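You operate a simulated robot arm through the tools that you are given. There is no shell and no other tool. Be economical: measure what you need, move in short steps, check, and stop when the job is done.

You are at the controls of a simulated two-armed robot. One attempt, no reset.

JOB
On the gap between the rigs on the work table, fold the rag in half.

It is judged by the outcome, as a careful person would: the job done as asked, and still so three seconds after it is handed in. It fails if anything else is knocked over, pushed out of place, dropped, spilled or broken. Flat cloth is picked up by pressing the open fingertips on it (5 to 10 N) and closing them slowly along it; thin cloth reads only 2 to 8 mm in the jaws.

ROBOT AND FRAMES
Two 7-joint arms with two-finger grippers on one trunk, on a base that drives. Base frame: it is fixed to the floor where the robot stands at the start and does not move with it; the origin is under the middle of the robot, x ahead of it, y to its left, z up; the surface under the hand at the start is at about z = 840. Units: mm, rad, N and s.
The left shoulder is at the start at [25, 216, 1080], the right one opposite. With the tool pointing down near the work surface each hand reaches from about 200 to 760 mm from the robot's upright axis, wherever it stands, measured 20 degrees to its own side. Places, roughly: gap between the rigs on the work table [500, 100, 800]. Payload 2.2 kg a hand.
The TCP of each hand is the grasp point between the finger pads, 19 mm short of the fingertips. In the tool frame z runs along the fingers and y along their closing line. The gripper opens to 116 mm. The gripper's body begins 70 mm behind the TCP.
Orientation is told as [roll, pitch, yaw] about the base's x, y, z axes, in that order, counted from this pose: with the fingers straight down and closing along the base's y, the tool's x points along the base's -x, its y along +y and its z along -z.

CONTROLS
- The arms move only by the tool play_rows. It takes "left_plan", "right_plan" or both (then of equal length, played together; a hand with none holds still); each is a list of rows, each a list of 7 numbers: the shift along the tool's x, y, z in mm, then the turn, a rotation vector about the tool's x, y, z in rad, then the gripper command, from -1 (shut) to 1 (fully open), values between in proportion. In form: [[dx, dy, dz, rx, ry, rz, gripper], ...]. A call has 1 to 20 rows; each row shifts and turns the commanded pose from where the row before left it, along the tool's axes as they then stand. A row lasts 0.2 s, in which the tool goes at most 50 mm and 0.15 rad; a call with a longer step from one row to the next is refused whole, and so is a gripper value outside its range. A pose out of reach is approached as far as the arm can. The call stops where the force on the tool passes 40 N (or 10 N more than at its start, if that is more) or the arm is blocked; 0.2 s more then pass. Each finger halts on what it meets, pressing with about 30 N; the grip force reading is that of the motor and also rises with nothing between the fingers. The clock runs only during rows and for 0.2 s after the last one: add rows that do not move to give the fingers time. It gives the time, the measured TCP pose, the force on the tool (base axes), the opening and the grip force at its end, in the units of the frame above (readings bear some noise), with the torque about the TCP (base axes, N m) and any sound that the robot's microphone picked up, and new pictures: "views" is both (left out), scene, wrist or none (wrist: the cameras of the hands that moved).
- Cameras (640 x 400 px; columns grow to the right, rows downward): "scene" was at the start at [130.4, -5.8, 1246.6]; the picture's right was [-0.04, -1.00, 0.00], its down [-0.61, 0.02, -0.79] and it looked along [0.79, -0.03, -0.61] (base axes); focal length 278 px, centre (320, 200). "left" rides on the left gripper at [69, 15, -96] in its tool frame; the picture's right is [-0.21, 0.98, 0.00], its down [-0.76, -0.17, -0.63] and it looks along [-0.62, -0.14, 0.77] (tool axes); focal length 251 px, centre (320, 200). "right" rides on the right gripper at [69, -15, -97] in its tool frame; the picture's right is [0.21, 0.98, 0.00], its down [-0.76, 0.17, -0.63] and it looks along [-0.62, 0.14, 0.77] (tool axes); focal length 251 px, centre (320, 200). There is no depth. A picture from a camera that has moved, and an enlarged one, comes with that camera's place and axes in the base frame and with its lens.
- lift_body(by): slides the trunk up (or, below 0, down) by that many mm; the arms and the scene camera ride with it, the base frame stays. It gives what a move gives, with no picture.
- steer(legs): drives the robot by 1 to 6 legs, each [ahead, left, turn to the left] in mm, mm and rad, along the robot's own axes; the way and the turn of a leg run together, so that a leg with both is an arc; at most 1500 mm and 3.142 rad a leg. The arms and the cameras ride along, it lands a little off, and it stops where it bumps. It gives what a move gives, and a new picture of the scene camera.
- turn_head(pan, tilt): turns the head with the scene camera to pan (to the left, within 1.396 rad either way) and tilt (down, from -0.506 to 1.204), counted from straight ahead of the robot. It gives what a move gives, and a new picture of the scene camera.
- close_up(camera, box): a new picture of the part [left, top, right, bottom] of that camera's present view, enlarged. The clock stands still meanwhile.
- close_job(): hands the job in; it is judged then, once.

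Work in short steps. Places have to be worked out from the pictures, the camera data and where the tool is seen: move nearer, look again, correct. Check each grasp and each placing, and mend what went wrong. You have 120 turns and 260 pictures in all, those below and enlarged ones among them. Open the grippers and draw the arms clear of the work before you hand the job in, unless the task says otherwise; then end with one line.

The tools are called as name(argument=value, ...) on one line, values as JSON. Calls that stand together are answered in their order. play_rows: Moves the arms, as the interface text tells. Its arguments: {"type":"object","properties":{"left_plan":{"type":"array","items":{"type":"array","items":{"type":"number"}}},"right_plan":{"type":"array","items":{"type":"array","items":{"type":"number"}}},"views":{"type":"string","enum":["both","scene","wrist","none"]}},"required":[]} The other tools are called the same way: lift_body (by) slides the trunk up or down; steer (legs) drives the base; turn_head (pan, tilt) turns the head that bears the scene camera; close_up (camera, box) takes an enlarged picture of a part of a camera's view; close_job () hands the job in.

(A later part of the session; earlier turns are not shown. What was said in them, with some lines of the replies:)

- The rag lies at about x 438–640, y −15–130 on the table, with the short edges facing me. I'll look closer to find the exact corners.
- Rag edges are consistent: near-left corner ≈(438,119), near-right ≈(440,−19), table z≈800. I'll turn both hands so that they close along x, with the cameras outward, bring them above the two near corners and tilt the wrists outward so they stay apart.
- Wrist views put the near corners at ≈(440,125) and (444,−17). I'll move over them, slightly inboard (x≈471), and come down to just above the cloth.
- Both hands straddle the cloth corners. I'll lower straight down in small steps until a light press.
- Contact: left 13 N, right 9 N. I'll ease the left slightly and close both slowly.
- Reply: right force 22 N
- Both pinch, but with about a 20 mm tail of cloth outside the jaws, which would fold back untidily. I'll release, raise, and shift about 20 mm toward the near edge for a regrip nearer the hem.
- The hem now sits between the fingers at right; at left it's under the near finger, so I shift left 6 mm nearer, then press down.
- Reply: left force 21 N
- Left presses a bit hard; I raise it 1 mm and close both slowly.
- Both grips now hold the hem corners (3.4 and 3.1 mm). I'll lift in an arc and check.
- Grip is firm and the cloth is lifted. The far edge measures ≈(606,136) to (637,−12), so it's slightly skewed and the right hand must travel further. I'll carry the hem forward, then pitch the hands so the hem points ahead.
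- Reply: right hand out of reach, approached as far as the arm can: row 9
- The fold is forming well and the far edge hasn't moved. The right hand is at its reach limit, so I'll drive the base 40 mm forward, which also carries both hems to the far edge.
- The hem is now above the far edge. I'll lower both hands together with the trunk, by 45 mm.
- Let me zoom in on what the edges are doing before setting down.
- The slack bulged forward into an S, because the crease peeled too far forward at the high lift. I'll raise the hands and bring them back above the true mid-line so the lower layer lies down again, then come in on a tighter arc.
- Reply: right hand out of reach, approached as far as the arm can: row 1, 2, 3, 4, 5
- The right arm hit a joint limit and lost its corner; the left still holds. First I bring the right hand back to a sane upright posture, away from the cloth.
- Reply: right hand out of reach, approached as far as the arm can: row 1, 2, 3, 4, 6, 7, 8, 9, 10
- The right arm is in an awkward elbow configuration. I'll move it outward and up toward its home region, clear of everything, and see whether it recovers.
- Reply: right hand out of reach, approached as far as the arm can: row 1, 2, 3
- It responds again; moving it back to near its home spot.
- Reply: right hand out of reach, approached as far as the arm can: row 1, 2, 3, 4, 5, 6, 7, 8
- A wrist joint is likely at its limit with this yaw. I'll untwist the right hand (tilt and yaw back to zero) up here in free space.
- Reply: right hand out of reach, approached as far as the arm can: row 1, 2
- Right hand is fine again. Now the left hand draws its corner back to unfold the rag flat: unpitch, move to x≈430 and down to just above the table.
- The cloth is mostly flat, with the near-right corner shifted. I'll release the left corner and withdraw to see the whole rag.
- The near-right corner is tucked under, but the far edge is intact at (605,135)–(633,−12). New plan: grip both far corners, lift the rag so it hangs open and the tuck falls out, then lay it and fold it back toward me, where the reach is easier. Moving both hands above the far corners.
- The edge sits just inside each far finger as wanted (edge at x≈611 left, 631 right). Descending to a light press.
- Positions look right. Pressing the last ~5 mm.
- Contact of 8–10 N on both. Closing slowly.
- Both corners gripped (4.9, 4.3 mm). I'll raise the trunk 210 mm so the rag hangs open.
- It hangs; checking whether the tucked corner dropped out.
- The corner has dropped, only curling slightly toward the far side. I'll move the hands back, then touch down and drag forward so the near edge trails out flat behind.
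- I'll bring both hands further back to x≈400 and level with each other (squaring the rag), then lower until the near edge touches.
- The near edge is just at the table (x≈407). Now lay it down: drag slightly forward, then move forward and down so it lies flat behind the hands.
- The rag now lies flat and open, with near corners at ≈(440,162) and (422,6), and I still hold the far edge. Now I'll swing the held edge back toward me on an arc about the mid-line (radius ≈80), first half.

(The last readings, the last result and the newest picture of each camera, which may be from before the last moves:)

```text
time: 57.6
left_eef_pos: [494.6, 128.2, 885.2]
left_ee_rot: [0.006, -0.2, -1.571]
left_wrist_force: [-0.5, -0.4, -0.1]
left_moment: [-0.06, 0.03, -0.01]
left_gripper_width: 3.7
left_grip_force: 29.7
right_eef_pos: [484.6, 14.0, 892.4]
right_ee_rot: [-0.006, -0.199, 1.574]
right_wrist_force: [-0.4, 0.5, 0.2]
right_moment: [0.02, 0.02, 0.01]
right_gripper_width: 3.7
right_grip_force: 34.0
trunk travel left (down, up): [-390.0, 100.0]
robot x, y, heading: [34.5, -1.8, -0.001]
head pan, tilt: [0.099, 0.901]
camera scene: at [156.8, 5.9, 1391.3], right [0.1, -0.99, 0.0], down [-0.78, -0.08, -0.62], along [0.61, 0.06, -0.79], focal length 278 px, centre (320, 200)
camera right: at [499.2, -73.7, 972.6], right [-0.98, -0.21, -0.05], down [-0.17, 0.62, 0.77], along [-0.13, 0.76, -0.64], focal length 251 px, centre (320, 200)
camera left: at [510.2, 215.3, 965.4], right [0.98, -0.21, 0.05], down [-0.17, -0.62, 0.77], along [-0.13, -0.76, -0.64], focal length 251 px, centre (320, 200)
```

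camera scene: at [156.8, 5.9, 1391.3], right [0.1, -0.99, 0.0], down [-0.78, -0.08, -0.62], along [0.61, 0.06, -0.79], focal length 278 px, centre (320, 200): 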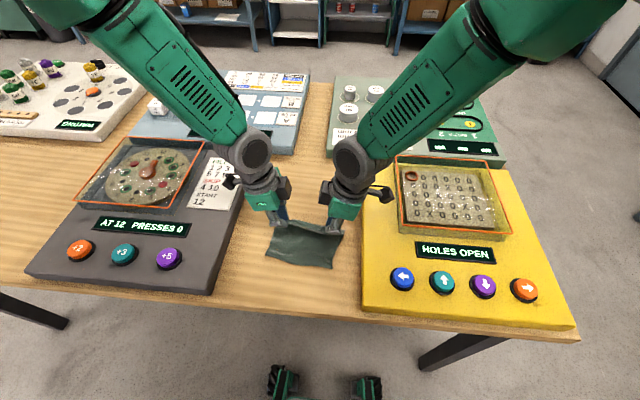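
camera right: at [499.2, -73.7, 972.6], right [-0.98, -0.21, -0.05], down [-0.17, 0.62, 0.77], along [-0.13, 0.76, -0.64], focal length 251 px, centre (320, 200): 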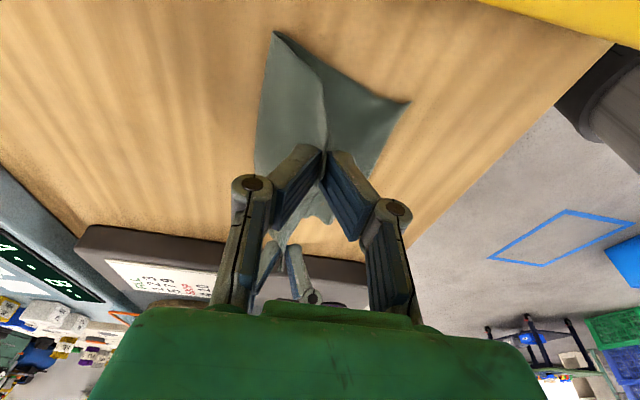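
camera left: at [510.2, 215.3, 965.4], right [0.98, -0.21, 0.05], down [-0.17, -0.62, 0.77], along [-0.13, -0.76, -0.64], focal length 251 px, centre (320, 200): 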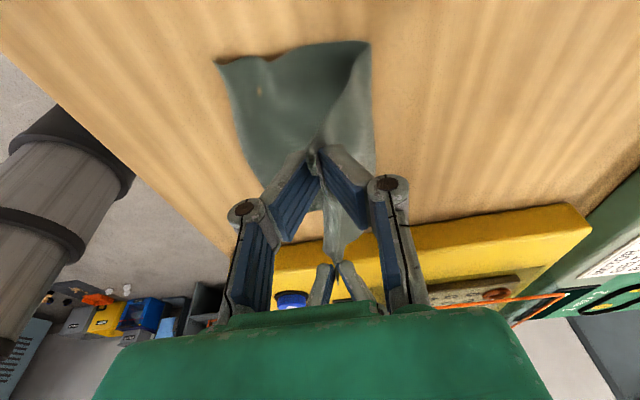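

The crease sits at x≈534/523, with the near half 91–98 mm long: exactly the mid-line. Completing the arc down to just above the near edge.

play_rows(left_plan=[[3.1, -8.5, 5.5, 0, 0, 0, -1], [3.1, -8.5, 5.5, 0, 0, 0, -1], [3.5, -7, 7.4, 0, 0, 0, -1], [3.5, -7, 7.4, 0, 0, 0, -1], [3.8, -4, 8.9, 0, 0, 0, -1], [3.8, -4, 8.9, 0, 0, 0, -1], [4.5, -3, 7.2, 0, 0, 0, -1], [0, 0, 0, 0, 0, 0, -1]], right_plan=[[0.5, 9.5, 6.7, 0, 0, 0, -1], [0.5, 9.5, 6.7, 0, 0, 0, -1], [0.9, 7.5, 8.7, 0, 0, 0, -1], [0.9, 7.5, 8.7, 0, 0, 0, -1], [1.1, 4.5, 9.9, 0, 0, 0, -1], [1.1, 4.5, 9.9, 0, 0, 0, -1], [0.5, 3, 11, 0, 0, 0, -1], [0, 0, 0, 0, 0, 0, -1]])

close_up(camera="scene", box=[230, 200, 380, 294])

```text
time: 59.4
left_eef_pos: [451.9, 145.0, 828.5]
left_ee_rot: [0.004, -0.201, -1.57]
left_wrist_force: [-0.7, -3.1, 0.1]
left_moment: [-0.03, 0.02, 0.01]
left_gripper_width: 3.7
left_grip_force: 29.4
right_eef_pos: [438.7, 23.2, 832.2]
right_ee_rot: [-0.006, -0.198, 1.572]
right_wrist_force: [0.9, 3.2, -1.3]
right_moment: [0.08, -0.07, 0.01]
right_gripper_width: 4.2
right_grip_force: 34.0
trunk travel left (down, up): [-390.0, 100.0]
robot x, y, heading: [36.0, 1.0, -0.006]
head pan, tilt: [0.099, 0.901]
camera scene: at [156.2, 6.1, 1391.3], right [0.1, -0.99, 0.0], down [-0.78, -0.08, -0.62], along [0.61, 0.06, -0.79], focal length 278 px, centre (320, 200)
camera right: at [453.2, -66.5, 911.5], right [-0.98, -0.21, -0.05], down [-0.17, 0.62, 0.77], along [-0.13, 0.76, -0.64], focal length 251 px, centre (320, 200)
camera left: at [468.5, 231.3, 910.2], right [0.98, -0.21, 0.05], down [-0.17, -0.61, 0.77], along [-0.13, -0.76, -0.64], focal length 251 px, centre (320, 200)
```

scene: 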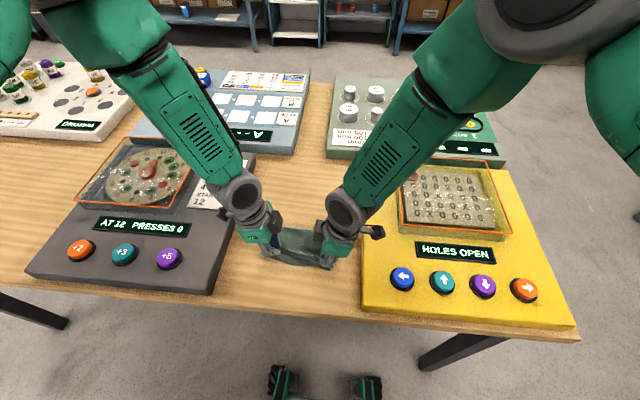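
right: 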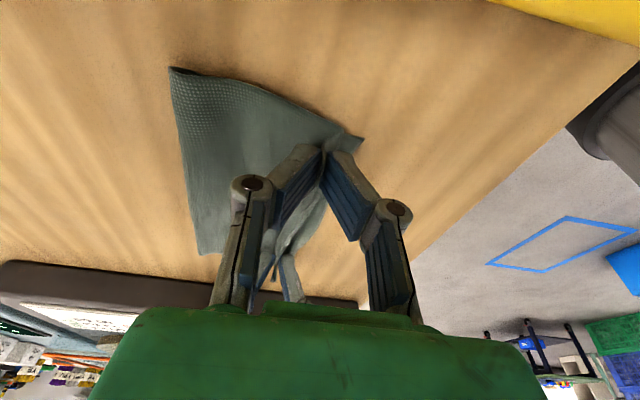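
left: 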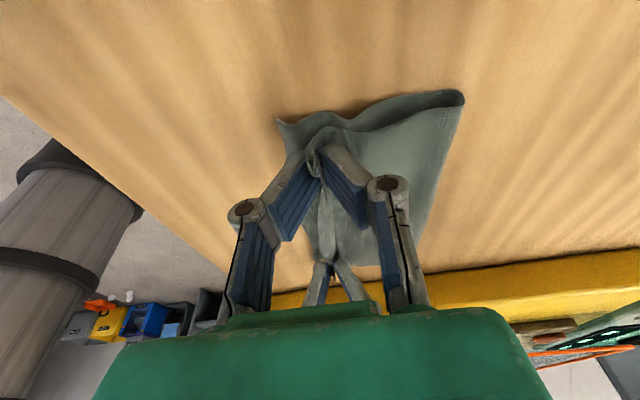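

```text
4.26 times, centred on (305, 247) of scene
camera zoom: at [156.2, 6.1, 1391.3], right [0.1, -0.99, 0.0], down [-0.78, -0.08, -0.62], along [0.61, 0.06, -0.79], focal length 1183 px, centre (384, 0)
```

zoom: 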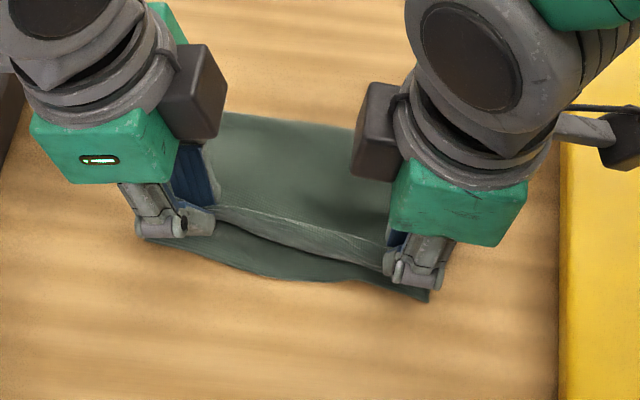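

The fold is lying well, just short of the near edge. I'll ease both hands 10 mm nearer and down onto the lower layer, then open slightly.

play_rows(left_plan=[[0.6, -5, 3, 0, 0, 0, -1], [0.4, -5, 2, 0, 0, 0, -1], [0, 0, 0, 0, 0, 0, -1], [0, 0, 0, 0, 0, 0, -0.9], [0, 0, 0, 0, 0, 0, -0.8], [0, 0, 0, 0, 0, 0, -0.75], [0, 0, 0, 0, 0, 0, -0.75]], right_plan=[[1, 5, 4.5, 0, 0, 0, -1], [0.8, 5, 3.5, 0, 0, 0, -1], [0, 0, 0, 0, 0, 0, -1], [0, 0, 0, 0, 0, 0, -0.9], [0, 0, 0, 0, 0, 0, -0.8], [0, 0, 0, 0, 0, 0, -0.75], [0, 0, 0, 0, 0, 0, -0.75]], views="wrist")

```text
time: 61.0
left_eef_pos: [442.3, 144.0, 824.5]
left_ee_rot: [0.004, -0.201, -1.571]
left_wrist_force: [0.8, 0.3, 1.3]
left_moment: [0.03, -0.01, 0.04]
left_gripper_width: 14.4
left_grip_force: 0.0
right_eef_pos: [429.2, 22.7, 822.3]
right_ee_rot: [-0.005, -0.199, 1.573]
right_wrist_force: [-0.4, 0.0, 1.9]
right_moment: [-0.02, -0.01, -0.02]
right_gripper_width: 13.8
right_grip_force: 0.0
trunk travel left (down, up): [-390.0, 100.0]
robot x, y, heading: [38.6, 4.5, -0.0]
head pan, tilt: [0.099, 0.901]
camera right: at [443.8, -65.0, 904.3], right [-0.98, -0.21, -0.05], down [-0.17, 0.62, 0.77], along [-0.13, 0.76, -0.64], focal length 251 px, centre (320, 200)
camera left: at [458.9, 231.5, 905.0], right [0.98, -0.21, 0.05], down [-0.17, -0.62, 0.77], along [-0.13, -0.76, -0.64], focal length 251 px, centre (320, 200)
```

right: 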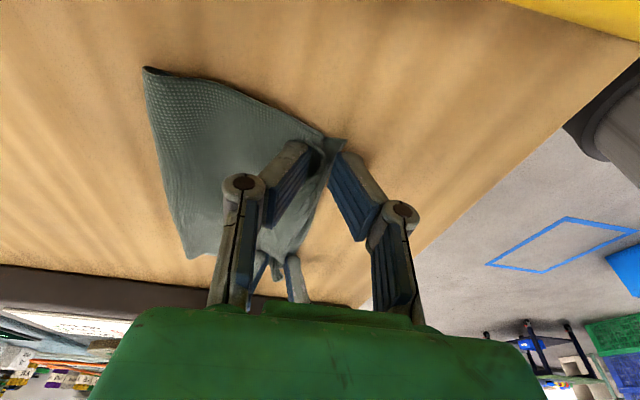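
left: 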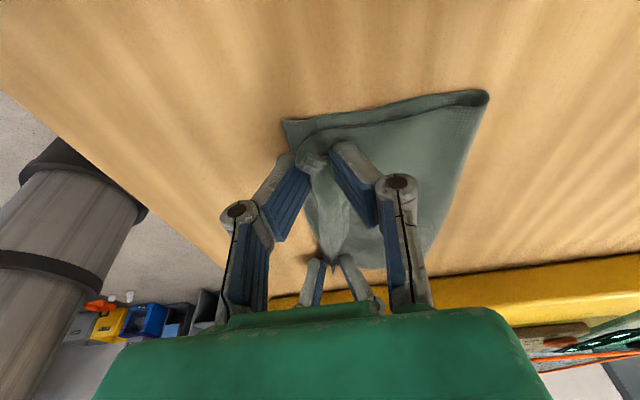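

Released; the hem falls forward over the lower layer. Now raising the hands straight up and outward to inspect.

play_rows(left_plan=[[-1.5, 0, -7, 0, 0, 0, -0.75], [-3, 0, -14.7, 0, 0, 0, -0.75], [-6, 0, -29, 0, 0, 0, -0.75], [-6, 0, -30, 0, 0, 0, -0.75], [15, 0, -35, 0, 0, 0, -0.75], [35, 0, -20, 0, 0, 0, -0.75], [35, 0, -20, 0, 0, 0, -0.75], [0, 0, 0, 0, 0, 0, -0.75]], right_plan=[[-1.5, 0, -7, 0, 0, 0, -0.75], [-3, 0, -14.7, 0, 0, 0, -0.75], [-6, 0, -29, 0, 0, 0, -0.75], [-6, 0, -30, 0, 0, 0, -0.75], [15, 0, -35, 0, 0, 0, -0.75], [35, 0, -20, 0, 0, 0, -0.75], [35, 0, -20, 0, 0, 0, -0.75], [0, 0, 0, 0, 0, 0, -0.75]])

close_up(camera="scene", box=[230, 200, 380, 294])

```text
time: 62.8
left_eef_pos: [440.7, 242.5, 965.1]
left_ee_rot: [0.005, -0.201, -1.571]
left_wrist_force: [0.6, -0.3, 0.4]
left_moment: [0.02, -0.01, 0.02]
left_gripper_width: 14.5
left_grip_force: 0.1
right_eef_pos: [424.6, -74.1, 961.5]
right_ee_rot: [-0.005, -0.201, 1.572]
right_wrist_force: [-0.8, 0.5, -0.1]
right_moment: [0.02, 0.01, 0.02]
right_gripper_width: 14.4
right_grip_force: 0.0
trunk travel left (down, up): [-390.0, 100.0]
robot x, y, heading: [39.5, -2.2, -0.003]
head pan, tilt: [0.099, 0.901]
camera scene: at [156.0, 6.2, 1391.3], right [0.1, -0.99, 0.0], down [-0.78, -0.08, -0.62], along [0.61, 0.06, -0.79], focal length 278 px, centre (320, 200)
camera right: at [440.5, -162.2, 1040.9], right [-0.98, -0.21, -0.05], down [-0.17, 0.62, 0.77], along [-0.13, 0.76, -0.64], focal length 251 px, centre (320, 200)
camera left: at [457.3, 328.2, 1046.2], right [0.98, -0.21, 0.05], down [-0.17, -0.62, 0.77], along [-0.13, -0.76, -0.64], focal length 251 px, centre (320, 200)
```

scene: 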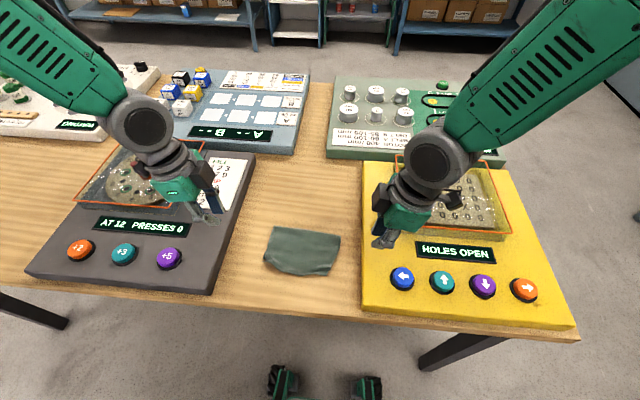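
right: 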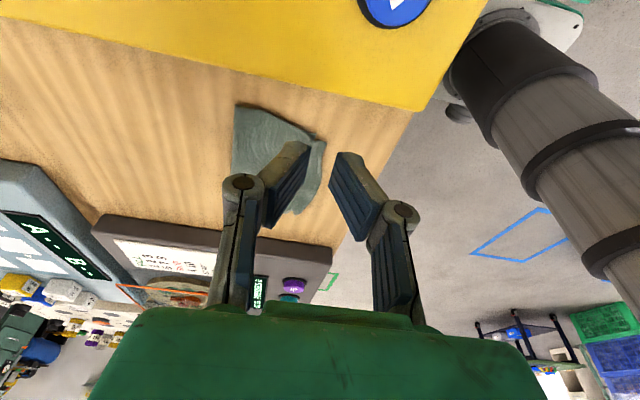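
left: 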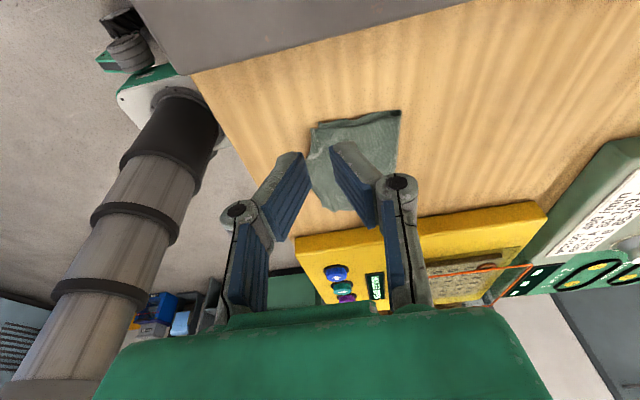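

```text
4.26 times, centred on (305, 247) of scene
camera zoom: at [156.0, 6.2, 1391.3], right [0.1, -0.99, 0.0], down [-0.78, -0.08, -0.62], along [0.61, 0.06, -0.79], focal length 1183 px, centre (384, 0)
```

zoom: 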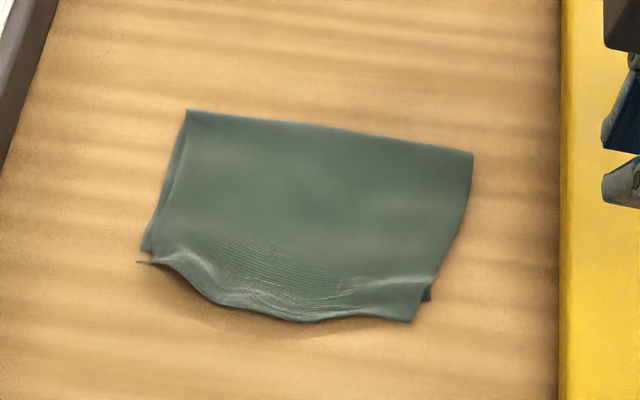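

The rag is neatly folded in half, with edges matching within about 10 mm. I'll open the grippers and draw the arms further up and clear.

play_rows(left_plan=[[0, 0, -25, 0, 0, 0, -0.3], [0, 0, -30, 0, 0, 0, 0.2], [5, 0, -30, 0, 0, 0, 0.6], [5, 0, -20, 0, 0, 0, 1], [0, 0, 0, 0, 0, 0, 1], [0, 0, 0, 0, 0, 0, 1]], right_plan=[[0, 0, -25, 0, 0, 0, -0.3], [0, 0, -30, 0, 0, 0, 0.2], [5, 0, -30, 0, 0, 0, 0.6], [5, 0, -20, 0, 0, 0, 1], [0, 0, 0, 0, 0, 0, 1], [0, 0, 0, 0, 0, 0, 1]], views="scene")

close_up(camera="scene", box=[230, 200, 380, 294])

```text
time: 64.2
left_eef_pos: [439.9, 272.3, 1063.6]
left_ee_rot: [0.006, -0.202, -1.572]
left_wrist_force: [0.6, -0.4, -1.0]
left_moment: [-0.01, 0.04, -0.01]
left_gripper_width: 115.8
left_grip_force: 0.1
right_eef_pos: [425.7, -104.2, 1062.1]
right_ee_rot: [-0.005, -0.201, 1.573]
right_wrist_force: [-0.1, 0.8, 0.0]
right_moment: [0.0, -0.01, 0.0]
right_gripper_width: 116.2
right_grip_force: 0.1
trunk travel left (down, up): [-390.0, 100.0]
robot x, y, heading: [37.6, 1.6, 0.0]
head pan, tilt: [0.099, 0.901]
camera scene: at [155.2, 6.5, 1391.4], right [0.1, -0.99, 0.0], down [-0.78, -0.08, -0.62], along [0.62, 0.06, -0.79], focal length 278 px, centre (320, 200)
```

scene: 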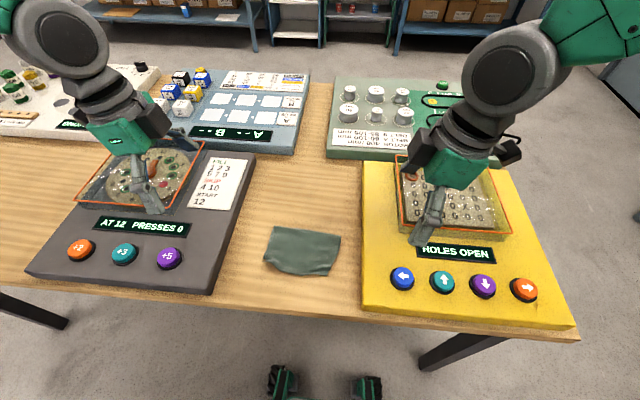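

```text
4.26 times, centred on (305, 247) of scene
camera zoom: at [155.2, 6.5, 1391.4], right [0.1, -0.99, 0.0], down [-0.78, -0.08, -0.62], along [0.62, 0.06, -0.79], focal length 1183 px, centre (384, 0)
```

zoom: 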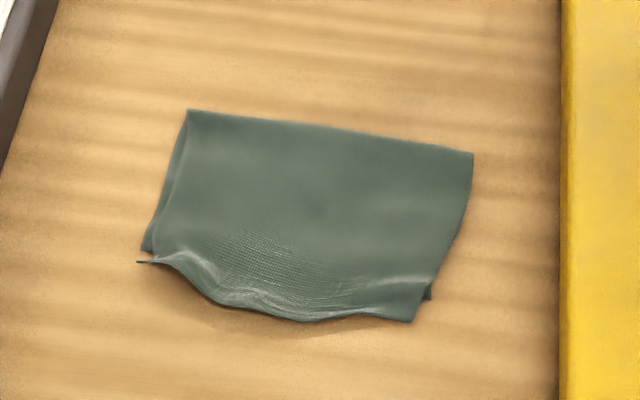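

The rag is folded in half and stable, the rigs are undisturbed and the arms are clear. Handing in.

close_job()

```text
The job is handed in.
```

The rag is folded in half in the gap between the rigs, its edges meeting to within about 10 mm; it lies about 60 mm nearer the robot than it started, the grippers are open and clear, and the rigs look undisturbed.
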